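You operate a simulated robot arm through the tools that you are given. There is no shell and no other tool. Be economical: measure what you need, move in short steps, check, and stop when the job is done.

You are at the controls of a simulated two-armed robot. One attempt, no reset.

JOB
Take the cap off the green jar and lay it down on the top of the teal cabinet.

Only the result counts: the job must be done as asked and must still hold three seconds after the hand-in. Knocking over, shifting, dropping, spilling or breaking anything else fails it. Lids that push on must go on centred and level and be pressed home; caps that screw on are set level and turned clockwise until they are tight.

ROBOT AND FRAMES
Two 6-joint arms with two-finger parallel grippers on one trunk, on a base that drives. Base frame: it is fixed to the floor where the robot stands at the start and does not move with it; the origin is under the middle of the robot, x ahead of it, y to its left, z up. Units: cm, rad, N and s.
The left shoulder is at the start at [6, 18.7, 109.7], the right one opposite. With the tool pointing down near the work surface each hand reaches from about 26 to 62 cm from the robot's upright axis, wherever it stands, measured 20 degrees to its own side. Payload 1.57 kg a hand.
The tool frame of a hand sits at the grasp point between the pads (the TCP): z along the fingers, y along the line on which they close. The tips reach 3 cm beyond it. Largest opening 11 cm; finger width 2.4, thickness 1.2; the body of the gripper, 4.8 by 11.2 cm, starts 7.8 cm behind the TCP.
Orientation is that of the tool frame in the base frame, as [roll, pitch, yaw] about the fixed x, y, z axes, in that order (R = Rz(yaw) Ry(pitch) Rx(roll)). With the fingers straight down and closing along the base's y, the tool's x points along the base's -x, its y along +y and its z along -z.

CONTROLS
- The arms move only by the tool arm_command. It takes "left_rows", "right_rows" or both (then of equal length, played together; a hand with none holds still); each is one flat list of numbers, 7 for each row, row after row: the shift along the tool's x, y, z in cm, then the turn, a rotation vector about the tool's x, y, z in rad, then the gripper command, from -1 (shut) to 1 (fully open), values between in proportion. In form: [tx, ty, tz, wx, wy, wz, grip, tx, ty, tz, wx, wy, wz, grip, ...]. A call has 1 to 12 rows; each row shifts and turns the commanded pose from where the row before left it, along the tool's axes as they then stand. Each row takes 0.2 s and may step no farther than 5 cm and 0.15 rad from the row before; otherwise, or with a gripper value out of range, the whole call is refused. A pose out of reach is approached as far as the arm can. The call stops where the force on the tool passes 40 N (or 10 N more than at its start, if that is more) or the arm is blocked; 0.2 s more then pass. Each finger travels about 15.3 cm/s and halts on what it meets, pressing with about 43 N; the grip force reading is that of the motor and also rises with nothing between the fingers. The clock runs only during rows and for 0.2 s after the last one: add rows that do not move to give the fingers time. The reply holds the time, the measured pose of the TCP, the force on the tool along the base axes, the opening and the grip force, in the units named above and with some noise, with the torque about the TCP (base axes, N m) and any sound that the robot's microphone picked up.
- Cameras (640 x 400 px; columns grow to the right, rows downward): "scene" is now at [1.59, -0.78, 163.76]; the picture's right is [-0.09, -1.00, 0.00], its down [-0.76, 0.07, -0.64] and it looks along [0.64, -0.06, -0.77] (base axes); focal length 262 px, centre (320, 200). "left" rides on the left gripper at [7, -1.6, -14.1] in its tool frame; the picture's right is [0.23, 0.97, 0.00], its down [-0.86, 0.20, -0.48] and it looks along [-0.47, 0.11, 0.88] (tool axes); focal length 222 px, centre (320, 200). "right" rides on the right gripper at [7, 1.6, -14.1] in its tool frame; the picture's right is [-0.23, 0.97, 0.00], its down [-0.86, -0.20, -0.48] and it looks along [-0.47, -0.11, 0.88] (tool axes); focal length 222 px, centre (320, 200). There is no depth. A picture from a camera that has moved, and an enlarged one, comes with that camera's place and axes in the base frame and with its lens.
- capture(camera): a new picture of that camera. It takes no simulated time.
- move_column(by): slides the trunk up (or, below 0, down) by that many cm; the arms and the scene camera ride with it, the base frame stays. It gives what a move gives, with no picture.
- roll_base(legs): drives the robot by 1 to 6 legs, each [ahead, left, turn to the left] in cm, cm and rad, along the robot's own axes; the way and the turn of a leg run together, so that a leg with both is an arc; at most 150 cm and 3.142 rad a leg. The arms and the cameras ride along, it lands a little off, and it stops where it bumps. It gives what a move gives.
- turn_head(pan, tilt): turns the head with the scene camera to pan (to the left, within 1.501 rad either way) and tilt (down, from -0.506 to 1.204), counted from straight ahead of the robot. It gives what a move gives.
- enlarge(camera, box): a new picture of the part [left, top, right, bottom] of that camera's present view, enlarged. It takes no simulated time.
- hand_in(): hands the job in; it is judged then, once.

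Go step by step. Nothing tells you exact positions but the pictures and the camera data: compare them with the known pose of the tool, close in by small moves and look again before you grip or let go. The budget is 120 turns and 88 pictures, counting those below and the enlarged ones. Unless the task says otherwise, let go and move clear before handing in, and close with one line.

The tools are called after ">>>" as a command line: name --argument value ..., lists and objects as JSON in quotes. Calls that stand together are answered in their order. arm_command: Moves the arms, as the interface text tells. Its arguments: {"type":"object","properties":{"left_rows":{"type":"array","items":{"type":"number"}},"right_rows":{"type":"array","items":{"type":"number"}}},"required":[]} The other tools are called the same way: move_column (by) slides the trunk up or down; roll_base (legs) drives the base; turn_head (pan, tilt) turns the head that bears the scene camera; capture (camera) takes a picture; enlarge (camera, box) takes an enlarged picture of a part of a camera's view; hand_in () hands the job in.

At the start:

```text
t: 0.0
left_eef_pos: [45.7, 10.7, 108.24]
left_orientation: [3.141, 0.001, -3.141]
left_force: [-0.1, 0.9, -0.1]
left_wrist_torque: [0.0, -0.04, 0.02]
left_width: 11.01
left_grip_force: 0.1
right_eef_pos: [42.14, -20.17, 106.02]
right_orientation: [3.14, 0.0, 3.141]
right_force: [0.5, 0.2, -0.5]
right_wrist_torque: [-0.02, -0.02, 0.0]
right_width: 10.97
right_grip_force: 0.0
trunk travel left (down, up): [-72.5, 26.5]
robot x, y, heading: [0.04, -0.1, 0.001]
head pan, tilt: [-0.087, 0.874]
```

scene: 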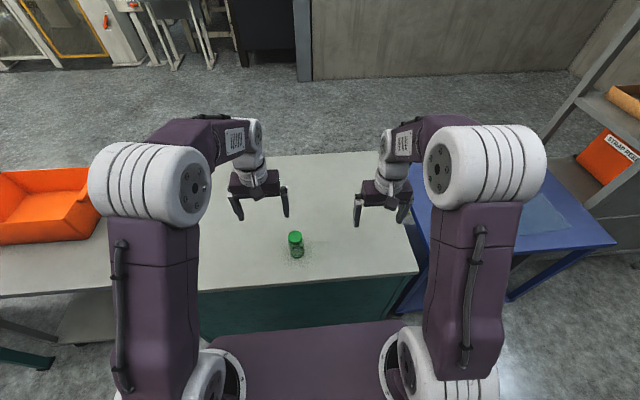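
right: 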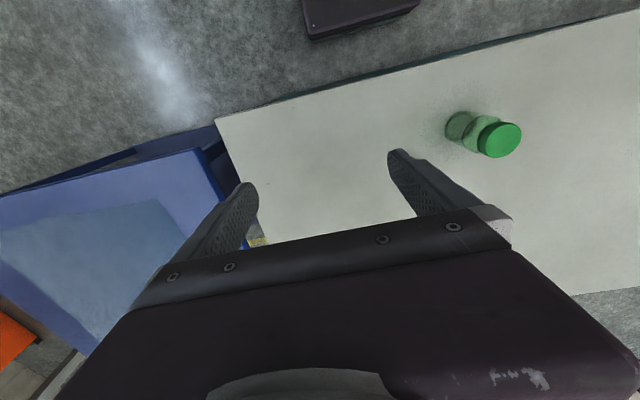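
left: 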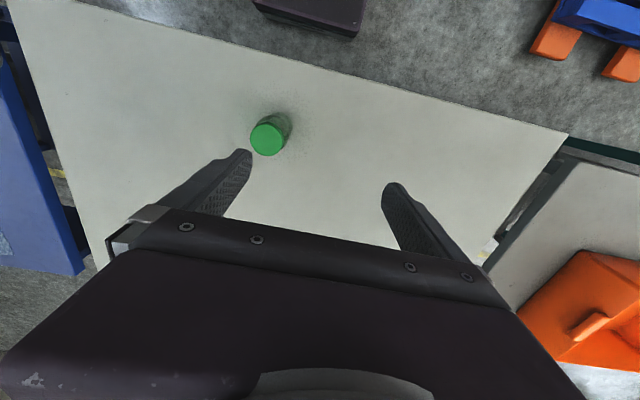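

I see a green-capped jar near the middle of the bench. I don't see a teal cabinet for certain yet, so I'll look closer at the jar and then turn the head to find it.

>>> enlarge --camera "left" --box '[200, 80, 360, 180]'

>>> turn_head --pan 1.2 --tilt 0.6

>>> capture --camera "scene"

>>> turn_head --pan -1.2 --tilt 0.6

>>> capture --camera "scene"

>>> turn_head --pan 0.0 --tilt 0.3

>>> capture --camera "scene"

```text
4.00 times, centred on (280, 130) of left
camera zoom: at [38.8, 9.08, 122.49], right [-0.23, 0.97, 0.0], down [0.86, 0.2, 0.48], along [0.47, 0.11, -0.88], focal length 888 px, centre (480, 480)
```

zoom: 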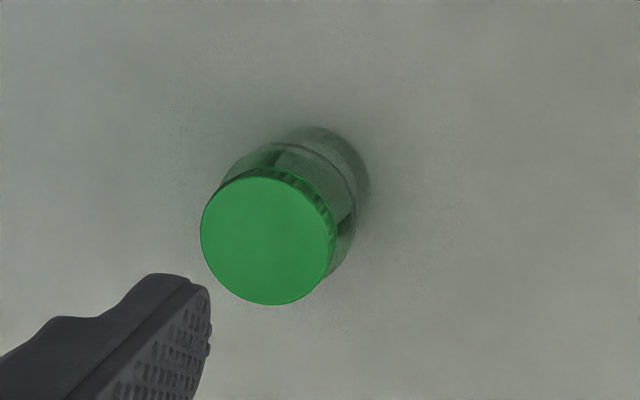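

```text
t: 1.5
left_eef_pos: [45.57, 10.75, 108.23]
left_orientation: [-3.141, -0.001, -3.142]
left_force: [-0.4, -0.6, 0.7]
left_wrist_torque: [0.03, 0.0, 0.01]
left_width: 11.01
left_grip_force: 0.1
right_eef_pos: [42.21, -20.22, 106.21]
right_orientation: [-3.141, 0.001, 3.141]
right_force: [-0.1, -0.2, -0.2]
right_wrist_torque: [-0.04, -0.02, 0.01]
right_width: 11.01
right_grip_force: 0.0
trunk travel left (down, up): [-72.5, 26.5]
robot x, y, heading: [0.3, -0.15, -0.001]
head pan, tilt: [1.201, 0.6]
```

```text
83 pictures are left
camera scene: at [-2.87, 8.13, 166.04], right [0.93, -0.36, 0.0], down [-0.2, -0.53, -0.82], along [0.3, 0.77, -0.57], focal length 262 px, centre (320, 200)
```

scene: 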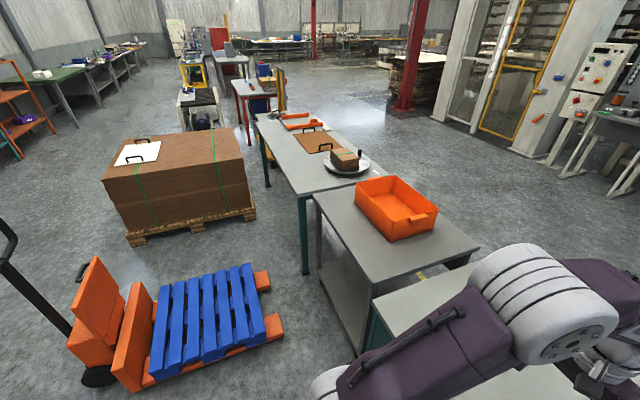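

```text
t: 3.7
left_eef_pos: [45.57, 10.76, 108.2]
left_orientation: [3.139, 0.001, 3.141]
left_force: [-0.3, -0.3, -0.4]
left_wrist_torque: [0.01, 0.01, 0.01]
left_width: 11.0
left_grip_force: 0.0
right_eef_pos: [42.11, -20.23, 106.2]
right_orientation: [3.141, 0.001, -3.142]
right_force: [0.1, 0.5, 0.0]
right_wrist_torque: [0.04, 0.0, -0.01]
right_width: 11.01
right_grip_force: 0.1
trunk travel left (down, up): [-72.5, 26.5]
robot x, y, heading: [-0.13, -0.05, -0.002]
head pan, tilt: [-1.201, 0.6]
```

```text
82 pictures are left
camera scene: at [-2.87, -8.34, 166.04], right [-0.93, -0.36, 0.0], down [-0.2, 0.53, -0.83], along [0.3, -0.77, -0.56], focal length 262 px, centre (320, 200)
```

scene: 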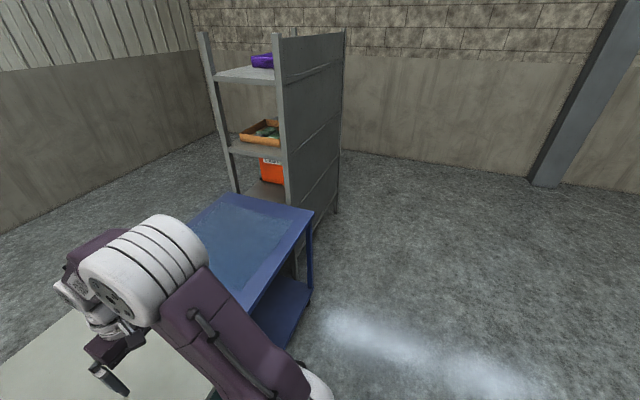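

```text
t: 5.1
left_eef_pos: [45.65, 10.79, 108.21]
left_orientation: [3.141, -0.001, 3.141]
left_force: [0.1, -0.3, 0.6]
left_wrist_torque: [0.0, -0.01, 0.04]
left_width: 10.99
left_grip_force: 0.0
right_eef_pos: [42.14, -20.29, 106.27]
right_orientation: [3.141, -0.001, 3.139]
right_force: [0.4, 0.1, -0.3]
right_wrist_torque: [0.02, 0.01, -0.02]
right_width: 10.99
right_grip_force: 0.2
trunk travel left (down, up): [-72.5, 26.5]
robot x, y, heading: [0.34, -0.1, -0.006]
head pan, tilt: [0.0, 0.3]
```

```text
81 pictures are left
camera scene: at [3.26, -0.12, 168.79], right [0.0, -1.0, 0.0], down [-0.3, 0.0, -0.96], along [0.96, 0.0, -0.3], focal length 262 px, centre (320, 200)
```

scene: 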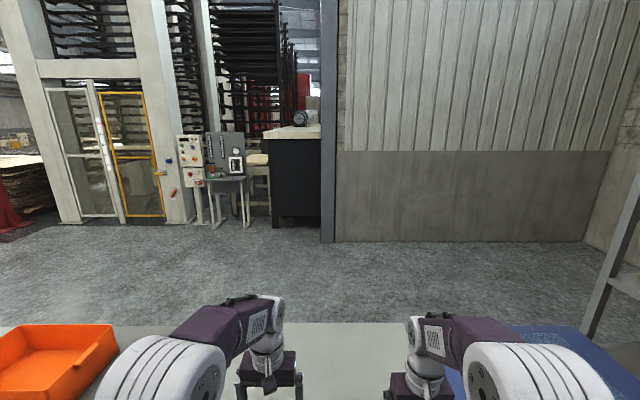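

No teal cabinet in these views yet. I'll look further to both sides.

>>> turn_head --pan 1.5 --tilt 0.75

>>> capture --camera "scene"

>>> turn_head --pan -1.5 --tilt 0.75

>>> capture --camera "scene"

>>> turn_head --pan 0.0 --tilt 1.15

>>> capture --camera "scene"

```text
t: 6.7
left_eef_pos: [45.69, 10.73, 108.34]
left_orientation: [-3.141, 0.0, 3.142]
left_force: [0.1, -0.2, 0.5]
left_wrist_torque: [0.02, -0.01, -0.03]
left_width: 10.99
left_grip_force: 0.1
right_eef_pos: [42.21, -20.26, 106.11]
right_orientation: [-3.141, 0.0, -3.141]
right_force: [-0.1, -0.2, 0.5]
right_wrist_torque: [0.05, -0.02, -0.01]
right_width: 10.98
right_grip_force: 0.1
trunk travel left (down, up): [-72.5, 26.5]
robot x, y, heading: [-0.26, 0.06, -0.003]
head pan, tilt: [1.499, 0.75]
```

```text
80 pictures are left
camera scene: at [-5.47, 8.16, 164.76], right [1.0, -0.07, 0.0], down [-0.05, -0.68, -0.73], along [0.05, 0.73, -0.68], focal length 262 px, centre (320, 200)
```

scene: 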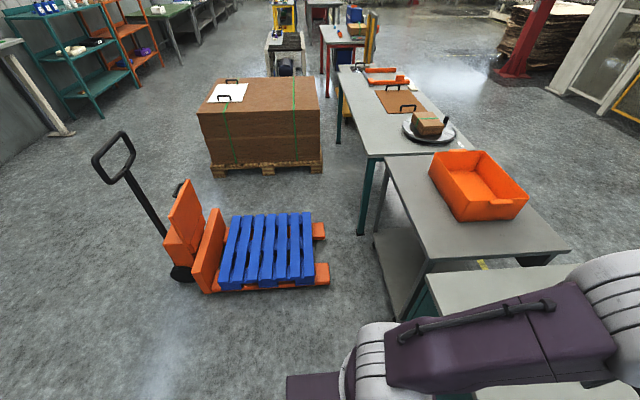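

```text
t: 9.3
left_eef_pos: [45.6, 10.77, 108.21]
left_orientation: [3.14, 0.001, -3.14]
left_force: [0.6, -0.4, -0.6]
left_wrist_torque: [-0.01, 0.02, -0.02]
left_width: 10.98
left_grip_force: 0.1
right_eef_pos: [42.28, -20.34, 106.23]
right_orientation: [-3.14, 0.0, 3.141]
right_force: [-0.5, -0.1, 0.0]
right_wrist_torque: [-0.01, -0.01, 0.01]
right_width: 11.01
right_grip_force: 0.0
trunk travel left (down, up): [-72.5, 26.5]
robot x, y, heading: [-0.01, 0.12, 0.005]
head pan, tilt: [-1.499, 0.75]
```

```text
79 pictures are left
camera scene: at [-5.48, -8.37, 164.76], right [-1.0, -0.07, 0.0], down [-0.05, 0.68, -0.73], along [0.05, -0.73, -0.68], focal length 262 px, centre (320, 200)
```

scene: 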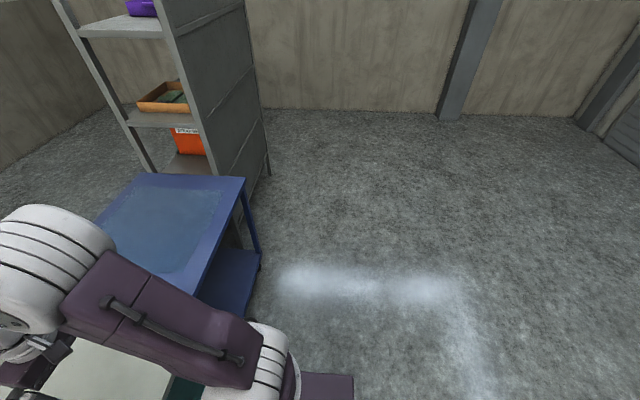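

```text
t: 10.9
left_eef_pos: [45.66, 10.87, 108.26]
left_orientation: [3.141, 0.0, 3.14]
left_force: [0.3, 0.0, 0.0]
left_wrist_torque: [0.01, -0.01, -0.01]
left_width: 10.98
left_grip_force: 0.0
right_eef_pos: [42.19, -20.26, 106.15]
right_orientation: [3.141, 0.0, 3.141]
right_force: [-0.4, -0.3, -0.7]
right_wrist_torque: [0.03, -0.01, 0.01]
right_width: 10.98
right_grip_force: 0.0
trunk travel left (down, up): [-72.5, 26.5]
robot x, y, heading: [-0.34, -0.24, -0.002]
head pan, tilt: [0.0, 1.15]
```

```text
78 pictures are left
camera scene: at [-0.12, -0.11, 161.87], right [0.0, -1.0, 0.0], down [-0.91, 0.0, -0.41], along [0.41, 0.0, -0.91], focal length 262 px, centre (320, 200)
```

scene: 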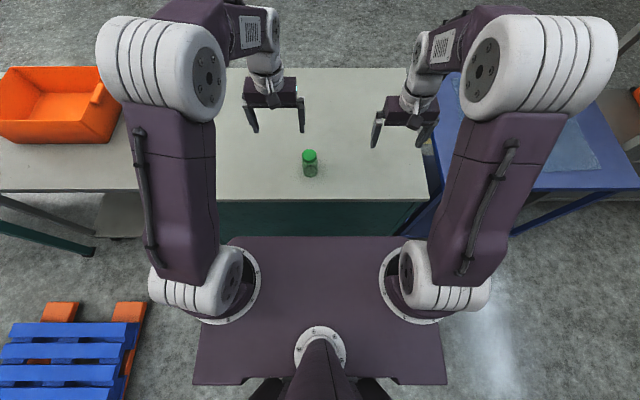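

The bench under the jar has a teal body, but a separate teal cabinet could be behind me. I'll back away and turn to check.

>>> roll_base --legs '[[-40, 0, 0], [0, 0, 1.57]]'

>>> turn_head --pan 1.3 --tilt 0.5

>>> capture --camera "scene"

>>> turn_head --pan -1.4 --tilt 0.7

>>> capture --camera "scene"

```text
t: 17.2
left_eef_pos: [-50.95, 45.61, 108.4]
left_orientation: [-3.14, -0.002, -1.562]
left_force: [1.1, 0.1, 0.2]
left_wrist_torque: [-0.01, -0.01, -0.02]
left_width: 10.99
left_grip_force: 0.1
right_eef_pos: [-19.97, 42.35, 106.2]
right_orientation: [3.141, 0.0, -1.564]
right_force: [0.0, 0.0, 0.3]
right_wrist_torque: [-0.04, 0.01, 0.0]
right_width: 10.99
right_grip_force: 0.1
trunk travel left (down, up): [-72.5, 26.5]
robot x, y, heading: [-39.96, 0.63, 1.58]
head pan, tilt: [0.0, 1.15]
```

```text
t: 18.7
left_eef_pos: [-50.98, 45.8, 108.23]
left_orientation: [-3.14, 0.0, -1.564]
left_force: [0.3, 0.8, -0.2]
left_wrist_torque: [-0.01, -0.03, -0.02]
left_width: 10.99
left_grip_force: 0.0
right_eef_pos: [-19.89, 42.42, 106.24]
right_orientation: [-3.141, 0.0, -1.564]
right_force: [-0.3, 0.7, 0.2]
right_wrist_torque: [-0.01, 0.01, -0.03]
right_width: 11.01
right_grip_force: 0.1
trunk travel left (down, up): [-72.5, 26.5]
robot x, y, heading: [-39.71, 0.14, 1.576]
head pan, tilt: [1.3, 0.499]
```

```text
77 pictures are left
camera scene: at [-48.74, -3.56, 166.95], right [0.26, 0.97, 0.0], down [0.46, -0.13, -0.88], along [-0.85, 0.23, -0.48], focal length 262 px, centre (320, 200)
```

scene: 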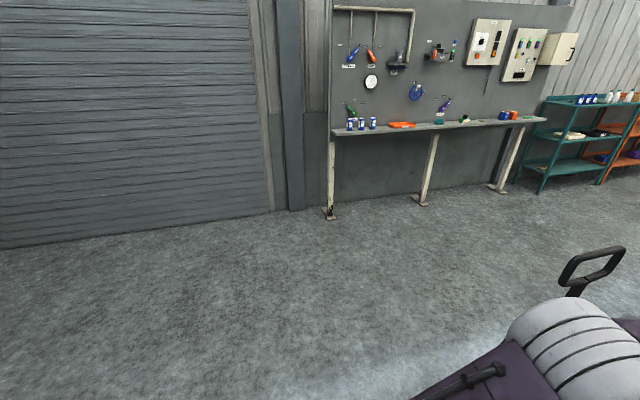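

```text
t: 21.1
left_eef_pos: [-50.96, 45.68, 108.34]
left_orientation: [3.141, -0.001, -1.563]
left_force: [1.0, 0.9, 0.4]
left_wrist_torque: [0.01, 0.01, 0.02]
left_width: 11.03
left_grip_force: 0.1
right_eef_pos: [-19.96, 42.42, 106.23]
right_orientation: [3.142, -0.001, -1.563]
right_force: [0.5, 0.6, 1.2]
right_wrist_torque: [-0.03, -0.03, 0.01]
right_width: 11.0
right_grip_force: 0.0
trunk travel left (down, up): [-72.5, 26.5]
robot x, y, heading: [-39.74, -0.35, 1.578]
head pan, tilt: [-1.4, 0.7]
```

```text
76 pictures are left
camera scene: at [-31.6, -4.44, 165.18], right [0.18, -0.98, 0.0], down [-0.63, -0.11, -0.76], along [0.75, 0.14, -0.64], focal length 262 px, centre (320, 200)
```

scene: 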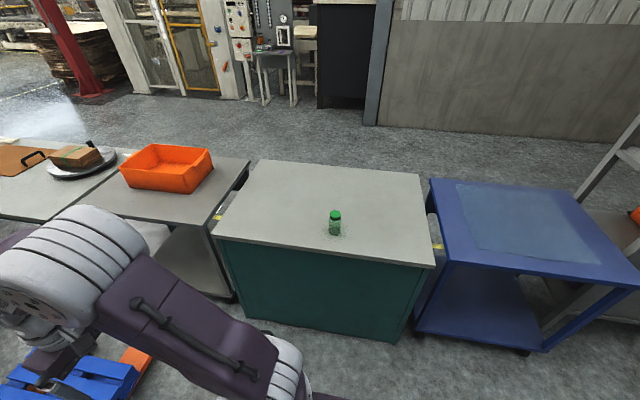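

The teal cabinet is the one the jar stands on, with its light top, so the cap goes down on that top beside the jar. I'll drive back to where I started and measure the jar.

>>> roll_base --legs '[[0, 0, -1.575]]'

>>> roll_base --legs '[[38, 0, 0]]'

>>> turn_head --pan 0.0 --tilt 0.95

>>> enlarge --camera "scene" --box '[240, 170, 400, 270]'

>>> enlarge --camera "left" --box '[200, 80, 360, 180]'

>>> enlarge --camera "right" --box '[400, 80, 560, 180]'

```text
t: 25.3
left_eef_pos: [5.7, 11.29, 108.25]
left_orientation: [3.141, 0.0, -3.134]
left_force: [-0.3, 0.0, -1.0]
left_wrist_torque: [0.01, 0.01, 0.0]
left_width: 11.01
left_grip_force: 0.1
right_eef_pos: [2.44, -19.79, 106.28]
right_orientation: [3.141, 0.001, -3.134]
right_force: [-0.4, -0.1, 0.3]
right_wrist_torque: [-0.01, -0.03, -0.02]
right_width: 10.98
right_grip_force: 0.0
trunk travel left (down, up): [-72.5, 26.5]
robot x, y, heading: [-39.9, 0.05, 0.005]
head pan, tilt: [-1.4, 0.7]
```

```text
t: 27.7
left_eef_pos: [43.95, 11.68, 108.38]
left_orientation: [-3.141, 0.0, -3.133]
left_force: [0.6, 0.2, -0.6]
left_wrist_torque: [-0.01, 0.03, 0.01]
left_width: 11.01
left_grip_force: 0.2
right_eef_pos: [40.7, -19.5, 106.24]
right_orientation: [3.141, 0.002, -3.134]
right_force: [0.3, -0.1, -0.1]
right_wrist_torque: [0.01, 0.0, -0.02]
right_width: 11.01
right_grip_force: 0.0
trunk travel left (down, up): [-72.5, 26.5]
robot x, y, heading: [-1.84, 0.27, 0.006]
head pan, tilt: [-1.4, 0.7]
```

```text
t: 29.2
left_eef_pos: [43.88, 11.61, 108.24]
left_orientation: [-3.141, 0.001, -3.131]
left_force: [0.1, -0.2, 0.8]
left_wrist_torque: [0.0, 0.0, 0.0]
left_width: 11.01
left_grip_force: 0.0
right_eef_pos: [40.71, -19.46, 106.01]
right_orientation: [-3.141, -0.002, -3.133]
right_force: [-0.3, 0.7, 0.1]
right_wrist_torque: [0.0, 0.0, 0.0]
right_width: 10.98
right_grip_force: 0.1
trunk travel left (down, up): [-72.5, 26.5]
robot x, y, heading: [-1.73, 0.66, 0.008]
head pan, tilt: [0.0, 0.949]
```

```text
4.00 times, centred on (320, 220) of scene
camera zoom: at [-0.39, 0.34, 163.2], right [0.01, -1.0, 0.0], down [-0.81, -0.01, -0.58], along [0.58, 0.0, -0.81], focal length 1046 px, centre (320, 120)
```

zoom: 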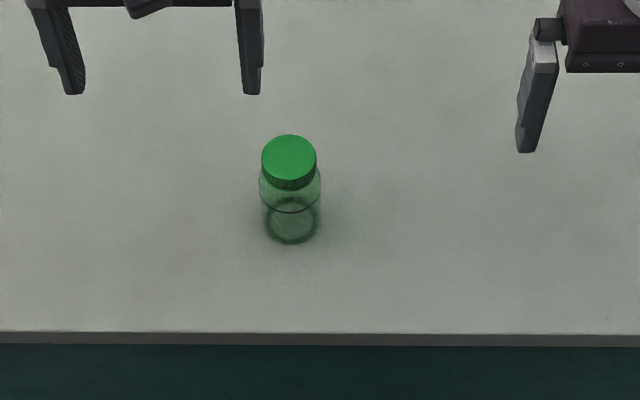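

```text
4.00 times, centred on (280, 130) of left
camera zoom: at [37.13, 9.85, 122.5], right [-0.24, 0.97, 0.0], down [0.85, 0.21, 0.48], along [0.47, 0.11, -0.88], focal length 888 px, centre (480, 480)
```

zoom: 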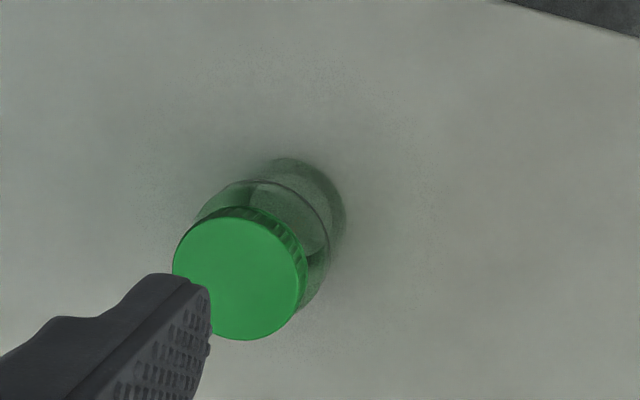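

```text
4.00 times, centred on (480, 130) of right
camera zoom: at [33.86, -17.84, 120.49], right [0.22, 0.98, 0.0], down [0.86, -0.19, 0.48], along [0.47, -0.1, -0.88], focal length 888 px, centre (-320, 480)
```

zoom: 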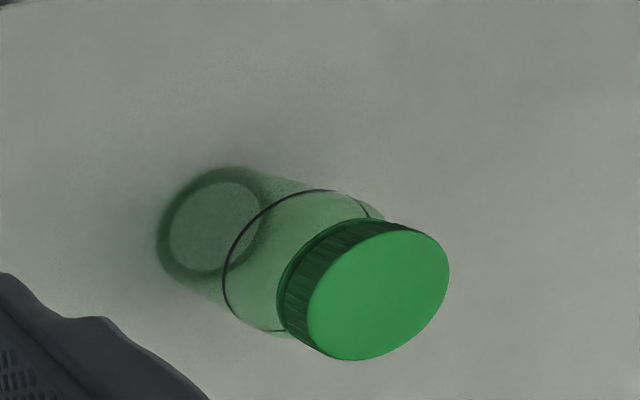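

The jar is at about (47.8, 3.2), with its top near z 90.8, a cap about 4.6 wide and a body about 5.4. The right hand will hold the body from the right side and the left hand will unscrew from above. I'll start by turning the right hand.

>>> arm_command --right_rows '[0, 0, 0, 0, 0, 0.1435, 1, 0, 0, 0, 0, 0, 0.1435, 1, 0, 0, 0, 0, 0, 0.1435, 1, 0, 0, 0, 0, 0, 0.1435, 1, 0, 0, 0, 0, 0, 0.1435, 1, 0, 0, 0, 0, 0, 0.1435, 1, 0, 0, 0, 0, 0, 0.1435, 1, 0, 0, 0, 0, 0, 0.1435, 1, 0, 0, 0, 0, 0, 0.1435, 1, 0, 0, 0, 0, 0, 0.1435, 1, 0, 0, 0, 0, 0, 0.1435, 1]'

>>> arm_command --right_rows '[0, 0, 0, 0, 0.1358, 0, 1, 0, 0, 0, 0, 0.1358, 0, 1, 0, 0, 0, 0, 0.1358, 0, 1, 0, 0, 0, 0, 0.1358, 0, 1, 0, 0, 0, 0, 0.1358, 0, 1, 0, 0, 0, 0, 0.1358, 0, 1, 0, 0, 0, 0, 0.1358, 0, 1, 0, 0, 0, 0, 0.1358, 0, 1, 0, 0, 0, 0, 0.1358, 0, 1, 0, 0, 0, 0, 0, 0, 1]'

>>> capture --camera "scene"

```text
t: 31.6
left_eef_pos: [43.96, 11.59, 108.46]
left_orientation: [3.14, -0.001, -3.134]
left_force: [-0.4, -0.7, 0.4]
left_wrist_torque: [0.02, -0.02, -0.04]
left_width: 11.02
left_grip_force: 0.1
right_eef_pos: [40.85, -19.45, 106.01]
right_orientation: [-3.141, -0.001, 1.572]
right_force: [0.5, 0.1, 0.1]
right_wrist_torque: [0.01, 0.02, 0.01]
right_width: 10.98
right_grip_force: 0.0
trunk travel left (down, up): [-72.5, 26.5]
robot x, y, heading: [-1.41, 0.57, 0.009]
head pan, tilt: [0.0, 0.949]
```

```text
t: 33.8
left_eef_pos: [43.92, 11.61, 108.25]
left_orientation: [3.141, 0.0, -3.134]
left_force: [0.2, 0.0, 0.2]
left_wrist_torque: [0.0, 0.01, -0.03]
left_width: 11.04
left_grip_force: 0.0
right_eef_pos: [40.72, -19.47, 106.24]
right_orientation: [3.139, -1.223, 1.574]
right_force: [0.8, 0.2, 0.6]
right_wrist_torque: [0.02, 0.03, 0.0]
right_width: 11.01
right_grip_force: 0.2
trunk travel left (down, up): [-72.5, 26.5]
robot x, y, heading: [-1.61, -0.02, 0.011]
head pan, tilt: [0.0, 0.949]
```

```text
72 pictures are left
camera scene: at [-0.4, 0.39, 163.2], right [0.01, -1.0, 0.0], down [-0.81, -0.01, -0.58], along [0.58, 0.0, -0.81], focal length 262 px, centre (320, 200)
```

scene: 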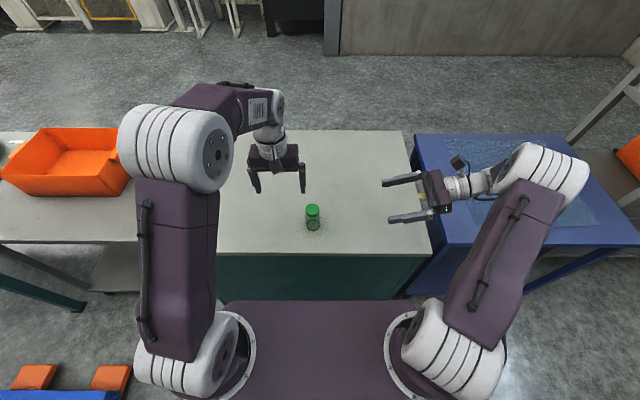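

The right arm takes that pose well. I'll bring it to a pre-grasp spot about 11 cm to the right of the jar.

>>> arm_command --right_rows '[-2.2, 1.18, 2.84, 0, 0, 0, 1, -2.2, 1.18, 2.84, 0, 0, 0, 1, -2.2, 1.18, 2.84, 0, 0, 0, 1, -2.2, 1.18, 2.84, 0, 0, 0, 1, -2.2, 1.18, 2.84, 0, 0, 0, 1, -2.2, 1.18, 2.84, 0, 0, 0, 1, 0, 0, 0, 0, 0, 0, 1]'

>>> capture --camera "scene"

>>> capture --camera "right"

>>> capture --camera "left"

```text
t: 35.4
left_eef_pos: [43.91, 11.64, 108.34]
left_orientation: [3.141, 0.0, -3.133]
left_force: [0.7, 0.0, 0.6]
left_wrist_torque: [-0.02, 0.01, -0.03]
left_width: 11.01
left_grip_force: 0.0
right_eef_pos: [47.93, -7.92, 88.08]
right_orientation: [3.14, -1.222, 1.573]
right_force: [0.4, -0.4, -0.1]
right_wrist_torque: [-0.02, 0.0, 0.01]
right_width: 11.01
right_grip_force: 0.1
trunk travel left (down, up): [-72.5, 26.5]
robot x, y, heading: [-1.47, 0.85, 0.007]
head pan, tilt: [0.0, 0.949]
```

```text
71 pictures are left
camera scene: at [-0.41, 0.32, 163.2], right [0.01, -1.0, 0.0], down [-0.81, -0.01, -0.58], along [0.58, 0.01, -0.81], focal length 262 px, centre (320, 200)
```

scene: 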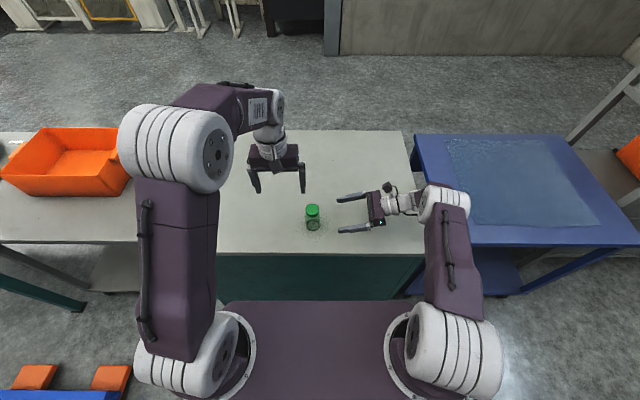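

```text
70 pictures are left
camera right: at [49.52, -18.81, 99.52], right [0.97, -0.08, -0.21], down [-0.2, -0.74, -0.64], along [-0.11, 0.67, -0.74], focal length 222 px, centre (320, 200)
```

right: 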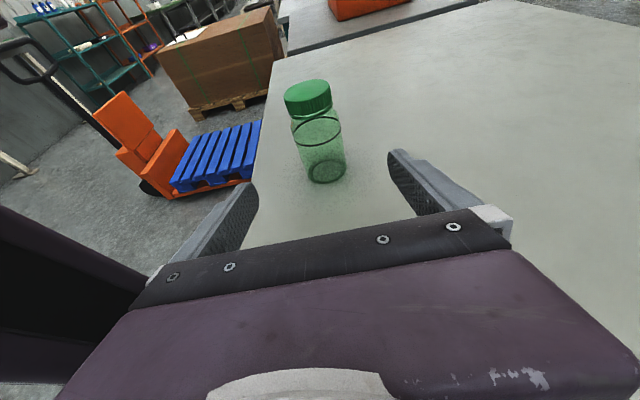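

```text
69 pictures are left
camera left: at [37.12, 9.84, 122.51], right [-0.24, 0.97, 0.0], down [0.85, 0.21, 0.48], along [0.47, 0.11, -0.88], focal length 222 px, centre (320, 200)
```

left: 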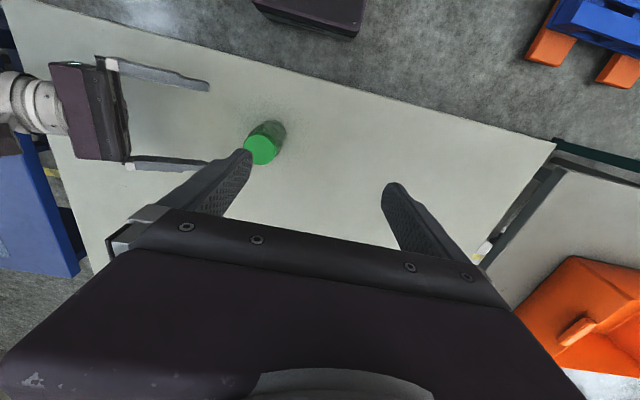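

The jar is now fixed at (48.0, 3.5), in line with the right hand. I'll slide in along the fingers so the pads straddle the body.

>>> arm_command --right_rows '[0, 0, 3, 0, 0, 0, 1, 0, 0, 3, 0, 0, 0, 1, 0, 0, 3, 0, 0, 0, 1, 0, 0, 3, 0, 0, 0, 1, 0, 0, 0, 0, 0, 0, 1]'

>>> enlarge --camera "scene" --box '[240, 170, 400, 270]'

>>> capture --camera "right"

```text
t: 36.6
left_eef_pos: [43.86, 11.56, 108.42]
left_orientation: [-3.141, 0.001, -3.133]
left_force: [0.1, 0.8, 0.7]
left_wrist_torque: [0.03, 0.01, -0.01]
left_width: 11.01
left_grip_force: 0.0
right_eef_pos: [47.81, 3.39, 83.83]
right_orientation: [-3.139, -1.221, 1.573]
right_force: [-0.3, -0.5, -0.1]
right_wrist_torque: [0.0, 0.02, -0.04]
right_width: 11.0
right_grip_force: 0.1
trunk travel left (down, up): [-72.5, 26.5]
robot x, y, heading: [-1.75, 0.21, 0.012]
head pan, tilt: [0.0, 0.949]
```

```text
4.00 times, centred on (320, 220) of scene
camera zoom: at [-0.38, 0.28, 163.2], right [0.01, -1.0, 0.0], down [-0.81, -0.01, -0.58], along [0.58, 0.01, -0.81], focal length 1046 px, centre (320, 120)
```

zoom: 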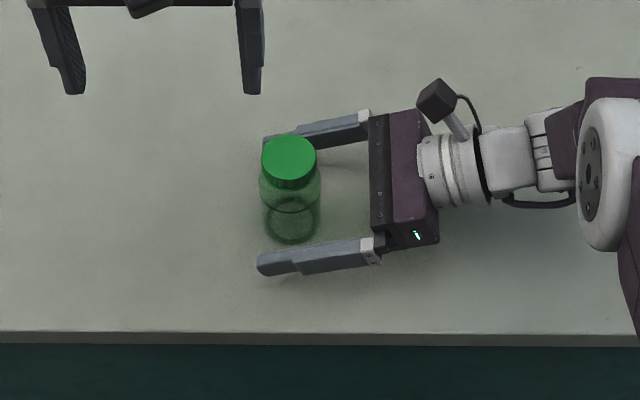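

```text
67 pictures are left
camera right: at [49.52, -7.55, 95.41], right [0.97, -0.08, -0.21], down [-0.2, -0.74, -0.64], along [-0.11, 0.67, -0.74], focal length 222 px, centre (320, 200)
```

right: 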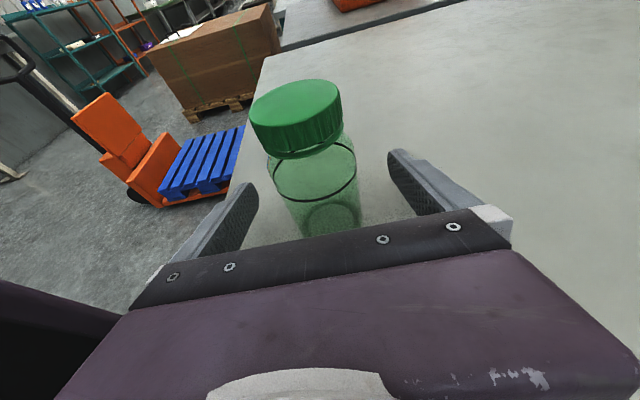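

The pads straddle the jar body evenly, so I'll close gently.

>>> arm_command --right_rows '[0, 0, 0, 0, 0, 0, 0.5, 0, 0, 0, 0, 0, 0, 0.25, 0, 0, 0, 0, 0, 0, 0.1, 0, 0, 0, 0, 0, 0, 0.05, 0, 0, 0, 0, 0, 0, 0.0, 0, 0, 0, 0, 0, 0, -0.05, 0, 0, 0, 0, 0, 0, -0.1, 0, 0, 0, 0, 0, 0, -0.15, 0, 0, 0, 0, 0, 0, -0.3, 0, 0, 0, 0, 0, 0, -1, 0, 0, 0, 0, 0, 0, -1]'

>>> enlarge --camera "scene" --box '[240, 170, 400, 270]'

>>> capture --camera "right"

```text
t: 39.0
left_eef_pos: [44.03, 11.69, 108.33]
left_orientation: [3.142, 0.001, -3.133]
left_force: [-0.2, -0.1, -0.7]
left_wrist_torque: [0.0, 0.01, 0.0]
left_width: 10.99
left_grip_force: 0.1
right_eef_pos: [47.92, 3.31, 83.83]
right_orientation: [-3.141, -1.222, 1.572]
right_force: [0.2, 0.0, 1.0]
right_wrist_torque: [0.04, 0.02, 0.0]
right_width: 5.22
right_grip_force: 43.2
trunk travel left (down, up): [-72.5, 26.5]
robot x, y, heading: [-1.68, 0.43, 0.004]
head pan, tilt: [0.0, 0.949]
```

```text
4.00 times, centred on (320, 220) of scene
camera zoom: at [-0.37, 0.35, 163.2], right [0.01, -1.0, 0.0], down [-0.81, -0.01, -0.58], along [0.58, 0.01, -0.81], focal length 1046 px, centre (320, 120)
```

zoom: 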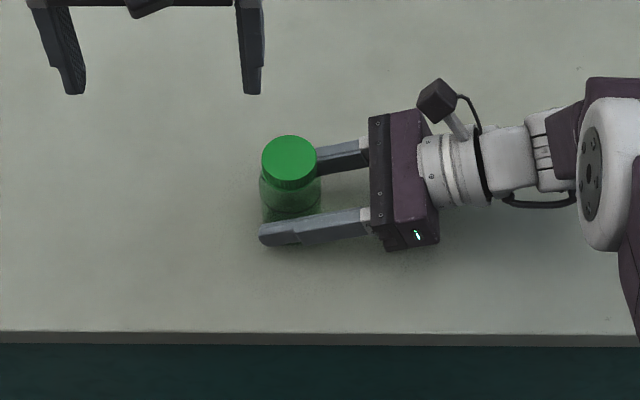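

```text
65 pictures are left
camera right: at [49.52, -7.53, 95.43], right [0.97, -0.08, -0.21], down [-0.2, -0.74, -0.64], along [-0.11, 0.67, -0.74], focal length 222 px, centre (320, 200)
```

right: 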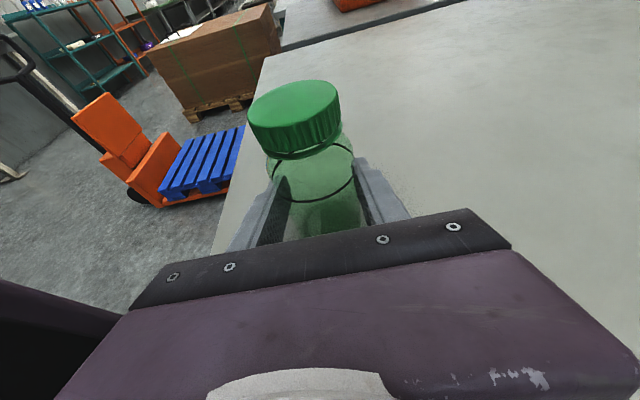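

The jar is held firmly, 5.2 cm across. Next I'll bring the left hand over the cap and pre-turn it clockwise, so there is range left to unscrew.

>>> arm_command --left_rows '[-2, -4.1, 0, 0, 0, 0, 1, -2, -4.1, 0, 0, 0, 0, 1, 0, 0, 0, 0, 0, 0.15, 1, 0, 0, 0, 0, 0, 0.15, 1, 0, 0, 0, 0, 0, 0.15, 1, 0, 0, 0, 0, 0, 0.15, 1, 0, 0, 0, 0, 0, 0.15, 1, 0, 0, 0, 0, 0, 0.15, 1, 0, 0, 0, 0, 0, 0.15, 1, 0, 0, 0, 0, 0, 0.15, 1, 0, 0, 0, 0, 0, 0.15, 1, 0, 0, 0, 0, 0, 0, 1]'

>>> arm_command --left_rows '[0, 0, 4, 0, 0, 0, 1, 0, 0, 4, 0, 0, 0, 1, 0, 0, 3, 0, 0, 0, 1, 0, 0, 0, 0, 0, 0, 1]'

>>> capture --camera "left"

>>> capture --camera "scene"

>>> capture --camera "right"

```text
t: 41.6
left_eef_pos: [48.03, 3.52, 108.22]
left_orientation: [3.141, -0.001, 1.8]
left_force: [0.5, 0.0, 0.5]
left_wrist_torque: [0.01, 0.04, 0.0]
left_width: 11.0
left_grip_force: 0.1
right_eef_pos: [47.73, 3.29, 83.84]
right_orientation: [-3.141, -1.222, 1.572]
right_force: [-0.2, -0.9, 0.7]
right_wrist_torque: [-0.01, 0.02, -0.01]
right_width: 5.19
right_grip_force: 42.6
trunk travel left (down, up): [-72.5, 26.5]
robot x, y, heading: [-1.01, 0.21, 0.008]
head pan, tilt: [0.0, 0.949]
```

```text
t: 42.6
left_eef_pos: [47.99, 3.45, 97.25]
left_orientation: [3.141, 0.0, 1.801]
left_force: [0.9, -1.5, 0.8]
left_wrist_torque: [-0.02, 0.01, 0.01]
left_width: 11.01
left_grip_force: 0.0
right_eef_pos: [47.83, 3.34, 83.85]
right_orientation: [-3.141, -1.223, 1.574]
right_force: [0.6, 0.6, 0.9]
right_wrist_torque: [0.0, 0.04, -0.02]
right_width: 5.21
right_grip_force: 43.0
trunk travel left (down, up): [-72.5, 26.5]
robot x, y, heading: [-1.57, 0.69, 0.011]
head pan, tilt: [0.0, 0.949]
```

```text
64 pictures are left
camera left: at [45.04, 9.79, 111.48], right [0.9, 0.44, 0.0], down [0.39, -0.79, 0.48], along [0.21, -0.43, -0.88], focal length 222 px, centre (320, 200)
```

left: 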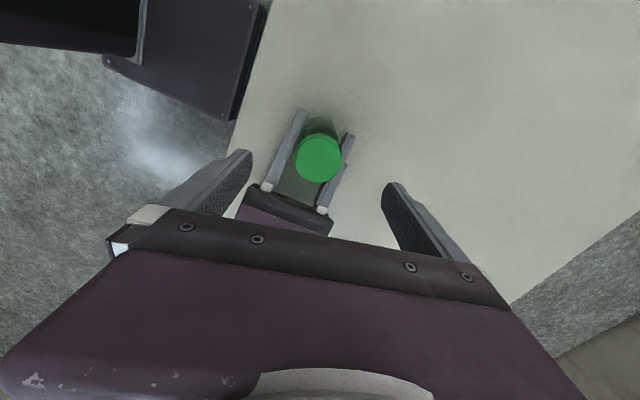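

```text
63 pictures are left
camera scene: at [-0.38, 0.35, 163.2], right [0.01, -1.0, 0.0], down [-0.81, -0.01, -0.58], along [0.58, 0.01, -0.81], focal length 262 px, centre (320, 200)
```

scene: 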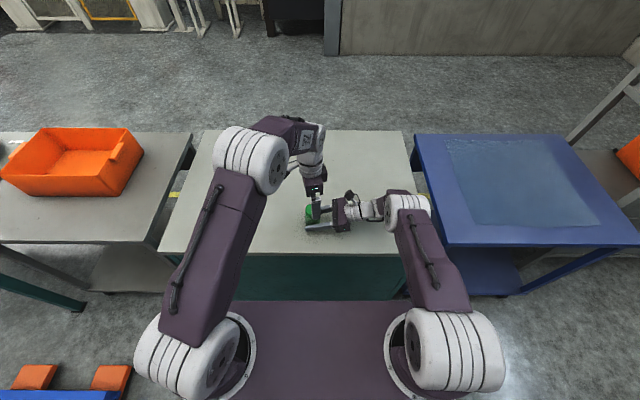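

```text
62 pictures are left
camera right: at [49.52, -7.53, 95.43], right [0.97, -0.08, -0.21], down [-0.2, -0.74, -0.64], along [-0.11, 0.67, -0.74], focal length 222 px, centre (320, 200)
```

right: 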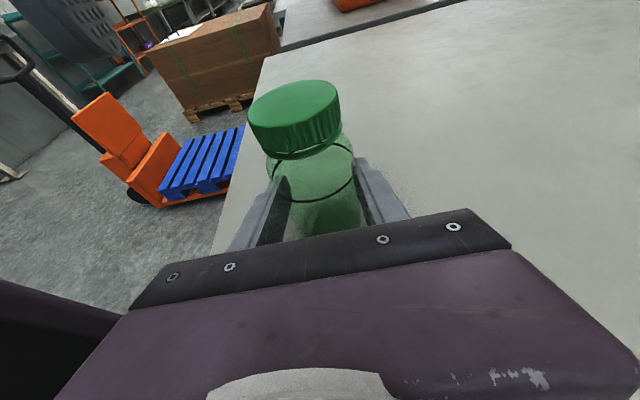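

The left hand is centred over the cap to within about 2 mm. I'll lower until the fingertips are level with the lower rim of the cap.

>>> arm_command --left_rows '[0.15, 0, 2.6, 0, 0, 0, 1, 0, 0, 2.5, 0, 0, 0, 1, 0, 0, 0, 0, 0, 0, 1]'

>>> enlarge --camera "scene" --box '[240, 170, 400, 270]'

>>> capture --camera "right"

```text
t: 43.4
left_eef_pos: [48.07, 3.73, 92.2]
left_orientation: [3.141, 0.001, 1.801]
left_force: [0.6, 0.6, 0.0]
left_wrist_torque: [0.0, -0.04, -0.01]
left_width: 10.98
left_grip_force: 0.0
right_eef_pos: [47.85, 3.38, 83.89]
right_orientation: [-3.141, -1.22, 1.573]
right_force: [0.2, 0.2, 0.1]
right_wrist_torque: [-0.03, 0.03, -0.05]
right_width: 5.22
right_grip_force: 42.4
trunk travel left (down, up): [-72.5, 26.5]
robot x, y, heading: [-1.51, 0.59, 0.006]
head pan, tilt: [0.0, 0.949]
```

```text
4.00 times, centred on (320, 220) of scene
camera zoom: at [-0.37, 0.35, 163.2], right [0.01, -1.0, 0.0], down [-0.81, -0.01, -0.58], along [0.58, 0.01, -0.81], focal length 1046 px, centre (320, 120)
```

zoom: 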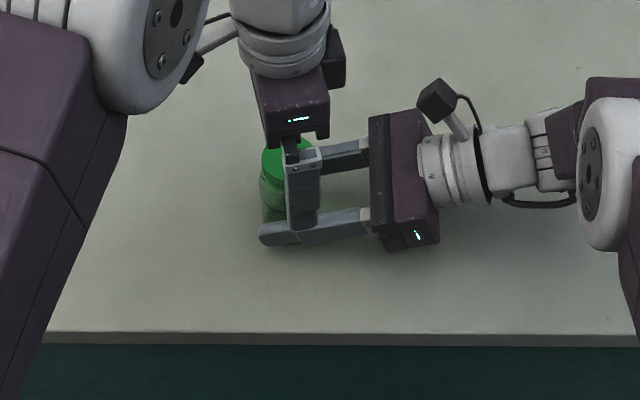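

```text
60 pictures are left
camera right: at [49.52, -7.53, 95.43], right [0.97, -0.08, -0.21], down [-0.2, -0.74, -0.64], along [-0.11, 0.67, -0.74], focal length 222 px, centre (320, 200)
```

right: 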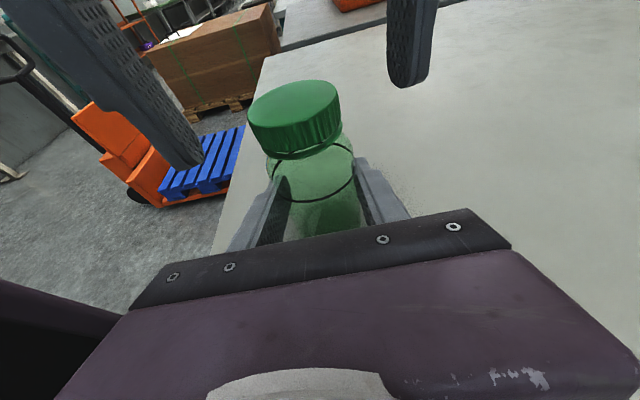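

The fingers straddle the cap. I'll close most of the way and check the height before gripping.

>>> arm_command --left_rows '[0, 0, 0, 0, 0, 0, 0.5, 0, 0, 0, 0, 0, 0, 0.2, 0, 0, 0, 0, 0, 0, 0.0, 0, 0, 0, 0, 0, 0, 0.0]'

>>> enlarge --camera "right" --box '[192, 20, 448, 180]'

```text
t: 44.4
left_eef_pos: [47.97, 3.6, 92.28]
left_orientation: [3.14, 0.0, 1.801]
left_force: [-0.1, 0.1, -0.7]
left_wrist_torque: [-0.02, 0.02, 0.01]
left_width: 5.5
left_grip_force: 0.1
right_eef_pos: [47.78, 3.2, 83.88]
right_orientation: [-3.141, -1.222, 1.573]
right_force: [-0.4, 0.4, 0.9]
right_wrist_torque: [0.06, 0.0, -0.02]
right_width: 5.22
right_grip_force: 43.3
trunk travel left (down, up): [-72.5, 26.5]
robot x, y, heading: [-1.63, 0.39, 0.014]
head pan, tilt: [0.0, 0.949]
```

```text
2.50 times, centred on (320, 100) of right
camera zoom: at [49.53, -7.53, 95.43], right [0.97, -0.08, -0.21], down [-0.2, -0.74, -0.64], along [-0.11, 0.67, -0.74], focal length 555 px, centre (320, 450)
```

zoom: 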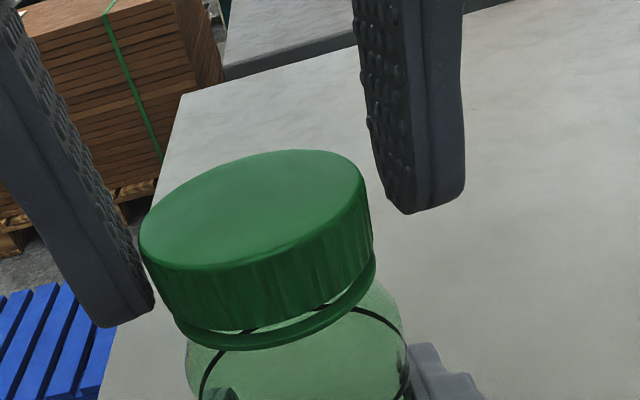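

The line through the fingertips crosses near the cap's lower edge, so nearly the full cap height will be held. I'll grip the cap.

>>> arm_command --left_rows '[0, 0, 0, 0, 0, 0, -0.08, 0, 0, 0, 0, 0, 0, -0.14, 0, 0, 0, 0, 0, 0, -0.2, 0, 0, 0, 0, 0, 0, -0.3, 0, 0, 0, 0, 0, 0, -1, 0, 0, 0, 0, 0, 0, -1]'

>>> enlarge --camera "right" --box '[192, 20, 448, 180]'

```text
t: 45.8
left_eef_pos: [48.0, 3.54, 92.24]
left_orientation: [-3.139, -0.003, 1.801]
left_force: [-22.1, -10.4, 5.0]
left_wrist_torque: [-0.34, 0.58, 0.05]
left_width: 4.32
left_grip_force: 42.7
right_eef_pos: [48.01, 3.24, 83.9]
right_orientation: [3.14, -1.221, 1.571]
right_force: [21.2, 10.7, -5.1]
right_wrist_torque: [-0.6, 1.24, -0.11]
right_width: 5.21
right_grip_force: 42.7
trunk travel left (down, up): [-72.5, 26.5]
robot x, y, heading: [-1.58, 0.36, 0.011]
head pan, tilt: [0.0, 0.949]
```

```text
2.50 times, centred on (320, 100) of right
camera zoom: at [49.6, -7.54, 95.45], right [0.97, -0.08, -0.21], down [-0.2, -0.74, -0.64], along [-0.11, 0.67, -0.74], focal length 555 px, centre (320, 450)
```

zoom: 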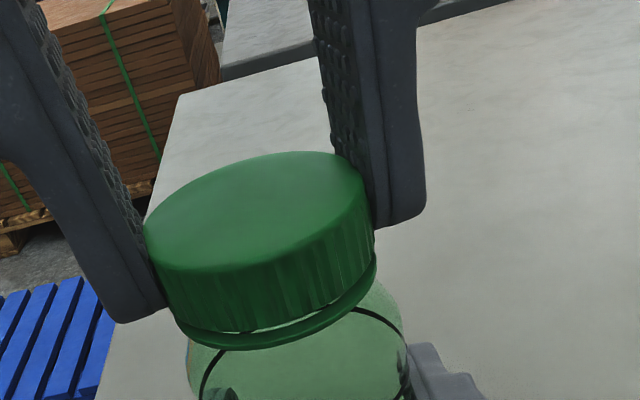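

The grip holds, but there is a 24 N side load between the hands along the closing line. I'll ease the left hand that way in small steps to relieve it.

>>> arm_command --left_rows '[0, -0.1, 0, 0, 0, 0, -1, 0, 0, 0, 0, 0, 0, -1]'

```text
t: 46.4
left_eef_pos: [47.83, 3.56, 92.25]
left_orientation: [-3.141, -0.001, 1.802]
left_force: [-21.6, -11.3, 8.1]
left_wrist_torque: [-0.35, 0.7, 0.05]
left_width: 4.29
left_grip_force: 43.2
right_eef_pos: [47.86, 3.3, 83.92]
right_orientation: [-3.14, -1.221, 1.572]
right_force: [22.2, 10.5, -7.3]
right_wrist_torque: [-0.58, 1.06, -0.12]
right_width: 5.23
right_grip_force: 43.2
trunk travel left (down, up): [-72.5, 26.5]
robot x, y, heading: [-1.58, 0.76, 0.01]
head pan, tilt: [0.0, 0.949]
```

The load barely changed. I'll shift a bit further.

>>> arm_command --left_rows '[0, -0.15, 0, 0, 0, 0, -1, 0, 0, 0, 0, 0, 0, -1]'

```text
t: 47.0
left_eef_pos: [47.77, 3.59, 92.16]
left_orientation: [3.139, 0.0, 1.801]
left_force: [-13.2, -5.5, 7.6]
left_wrist_torque: [-0.15, 0.5, 0.04]
left_width: 4.34
left_grip_force: 42.1
right_eef_pos: [47.82, 3.34, 83.96]
right_orientation: [-3.139, -1.222, 1.573]
right_force: [14.9, 5.2, -4.3]
right_wrist_torque: [-0.22, 0.56, -0.09]
right_width: 5.21
right_grip_force: 42.9
trunk travel left (down, up): [-72.5, 26.5]
robot x, y, heading: [-1.7, 0.5, 0.003]
head pan, tilt: [0.0, 0.949]
```

>>> arm_command --left_rows '[0, -0.2, 0, 0, 0, 0, -1, 0, 0, 0, 0, 0, 0, -1]'

```text
t: 47.6
left_eef_pos: [47.66, 3.58, 92.21]
left_orientation: [3.139, -0.001, 1.801]
left_force: [3.8, 6.7, 0.8]
left_wrist_torque: [0.19, -0.01, 0.1]
left_width: 4.33
left_grip_force: 43.0
right_eef_pos: [47.62, 3.3, 83.94]
right_orientation: [-3.137, -1.223, 1.573]
right_force: [-2.7, -6.9, 3.3]
right_wrist_torque: [0.4, -0.32, -0.14]
right_width: 5.22
right_grip_force: 43.2
trunk travel left (down, up): [-72.5, 26.5]
robot x, y, heading: [-1.85, 0.63, 0.012]
head pan, tilt: [0.0, 0.949]
```

The load is relieved. I'll start turning counter-clockwise in a small step and watch the torque.

>>> arm_command --left_rows '[0, 0, 0, 0, 0, -0.1, -1, 0, 0, 0, 0, 0, -0.1, -1, 0, 0, 0, 0, 0, -0.1, -1, 0, 0, 0, 0, 0, -0.1, -1, 0, 0, 0, 0, 0, 0, -1]'

>>> enlarge --camera "right" --box '[192, 20, 448, 180]'

```text
t: 48.8
left_eef_pos: [47.61, 3.49, 92.25]
left_orientation: [3.138, 0.003, 2.203]
left_force: [17.1, 16.2, 0.2]
left_wrist_torque: [0.49, -0.46, 0.01]
left_width: 4.32
left_grip_force: 43.3
right_eef_pos: [47.71, 3.37, 83.86]
right_orientation: [-3.141, -1.221, 1.571]
right_force: [-18.4, -15.1, 5.8]
right_wrist_torque: [0.81, -1.02, -0.03]
right_width: 5.2
right_grip_force: 43.2
trunk travel left (down, up): [-72.5, 26.5]
robot x, y, heading: [-1.69, 0.64, 0.01]
head pan, tilt: [0.0, 0.949]
```

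```text
2.50 times, centred on (320, 100) of right
camera zoom: at [49.43, -7.54, 95.42], right [0.97, -0.07, -0.21], down [-0.2, -0.74, -0.64], along [-0.11, 0.67, -0.74], focal length 555 px, centre (320, 450)
```

zoom: 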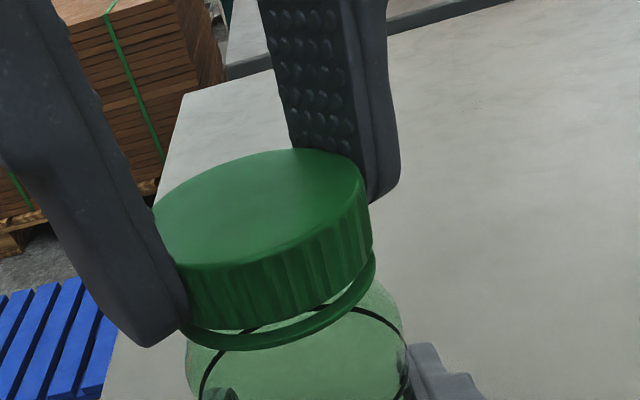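

The cap turned with almost no torque. I'll re-centre and keep turning.

>>> arm_command --left_rows '[0, 0.2, 0, 0, 0, 0, -1, 0, 0, 0, 0, 0, -0.12, -1, 0, 0, 0, 0, 0, -0.12, -1, 0, 0, 0, 0, 0, -0.12, -1, 0, 0, 0, 0, 0, -0.12, -1, 0, 0, 0, 0, 0, -0.12, -1, 0, 0, 0, 0, 0, 0, -1]'

>>> enlarge --camera "right" --box '[192, 20, 448, 180]'

```text
t: 50.4
left_eef_pos: [47.68, 3.54, 92.26]
left_orientation: [-3.139, 0.0, 2.803]
left_force: [-0.2, -12.8, 9.4]
left_wrist_torque: [-0.42, -0.02, -0.01]
left_width: 4.29
left_grip_force: 42.7
right_eef_pos: [47.74, 3.32, 83.79]
right_orientation: [3.141, -1.221, 1.572]
right_force: [-0.3, 13.2, -6.1]
right_wrist_torque: [-0.71, 0.05, 0.03]
right_width: 5.23
right_grip_force: 43.0
trunk travel left (down, up): [-72.5, 26.5]
robot x, y, heading: [-1.74, 0.57, 0.005]
head pan, tilt: [0.0, 0.949]
```

```text
2.50 times, centred on (320, 100) of right
camera zoom: at [49.5, -7.5, 95.43], right [0.97, -0.08, -0.21], down [-0.2, -0.74, -0.64], along [-0.11, 0.67, -0.74], focal length 555 px, centre (320, 450)
```

zoom: 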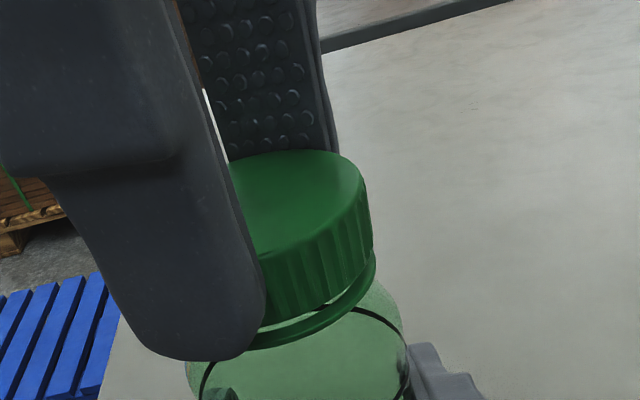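

Still turning freely, and the cap is pushing up slightly. I'll re-centre and continue the turn with a small lift.

>>> arm_command --left_rows '[0, -0.12, -0.06, 0, 0, 0, -1, 0, 0, -0.008, 0, 0, -0.12, -1, 0, 0, -0.008, 0, 0, -0.12, -1, 0, 0, -0.008, 0, 0, -0.12, -1, 0, 0, -0.008, 0, 0, -0.12, -1, 0, 0, -0.008, 0, 0, -0.12, -1, 0, 0, -0.008, 0, 0, -0.12, -1, 0, 0, -0.008, 0, 0, -0.12, -1, 0, 0, -0.008, 0, 0, -0.12, -1, 0, 0, 0, 0, 0, 0, -1]'

>>> enlarge --camera "right" --box '[192, 20, 448, 180]'

>>> capture --camera "scene"

```text
t: 52.6
left_eef_pos: [47.76, 3.52, 92.42]
left_orientation: [-3.14, 0.002, -2.519]
left_force: [4.4, -20.0, 1.0]
left_wrist_torque: [-0.83, 0.0, -0.02]
left_width: 4.34
left_grip_force: 43.1
right_eef_pos: [47.98, 3.31, 83.95]
right_orientation: [-3.139, -1.221, 1.572]
right_force: [-4.0, 20.4, 1.4]
right_wrist_torque: [-0.84, -0.33, -0.02]
right_width: 5.19
right_grip_force: 42.9
trunk travel left (down, up): [-72.5, 26.5]
robot x, y, heading: [-1.64, 0.79, 0.008]
head pan, tilt: [0.0, 0.949]
```

```text
2.50 times, centred on (320, 100) of right
camera zoom: at [49.51, -7.51, 95.44], right [0.97, -0.07, -0.21], down [-0.2, -0.74, -0.64], along [-0.11, 0.67, -0.74], focal length 555 px, centre (320, 450)
```

zoom: 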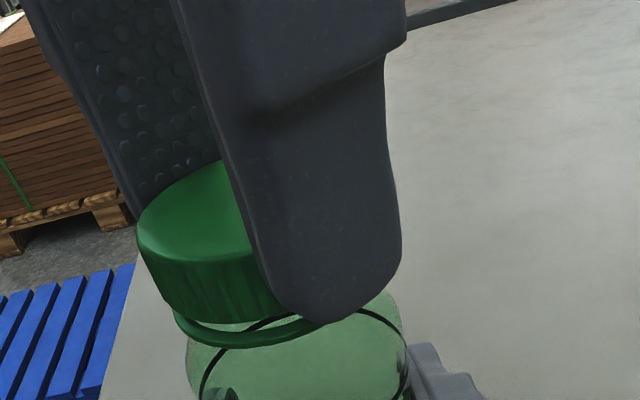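

```text
54 pictures are left
camera scene: at [-0.38, 0.34, 163.2], right [0.01, -1.0, 0.0], down [-0.81, -0.01, -0.58], along [0.58, 0.01, -0.81], focal length 262 px, centre (320, 200)
```

scene: 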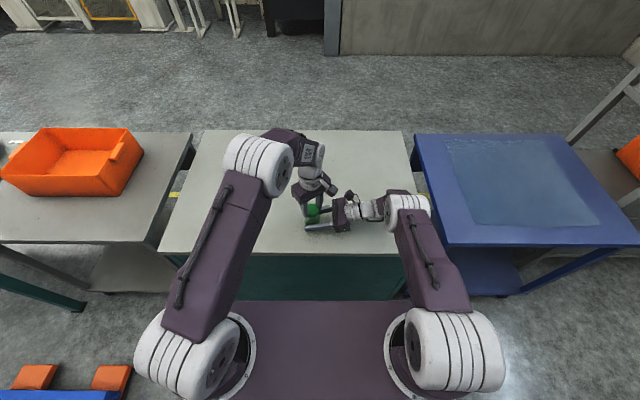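

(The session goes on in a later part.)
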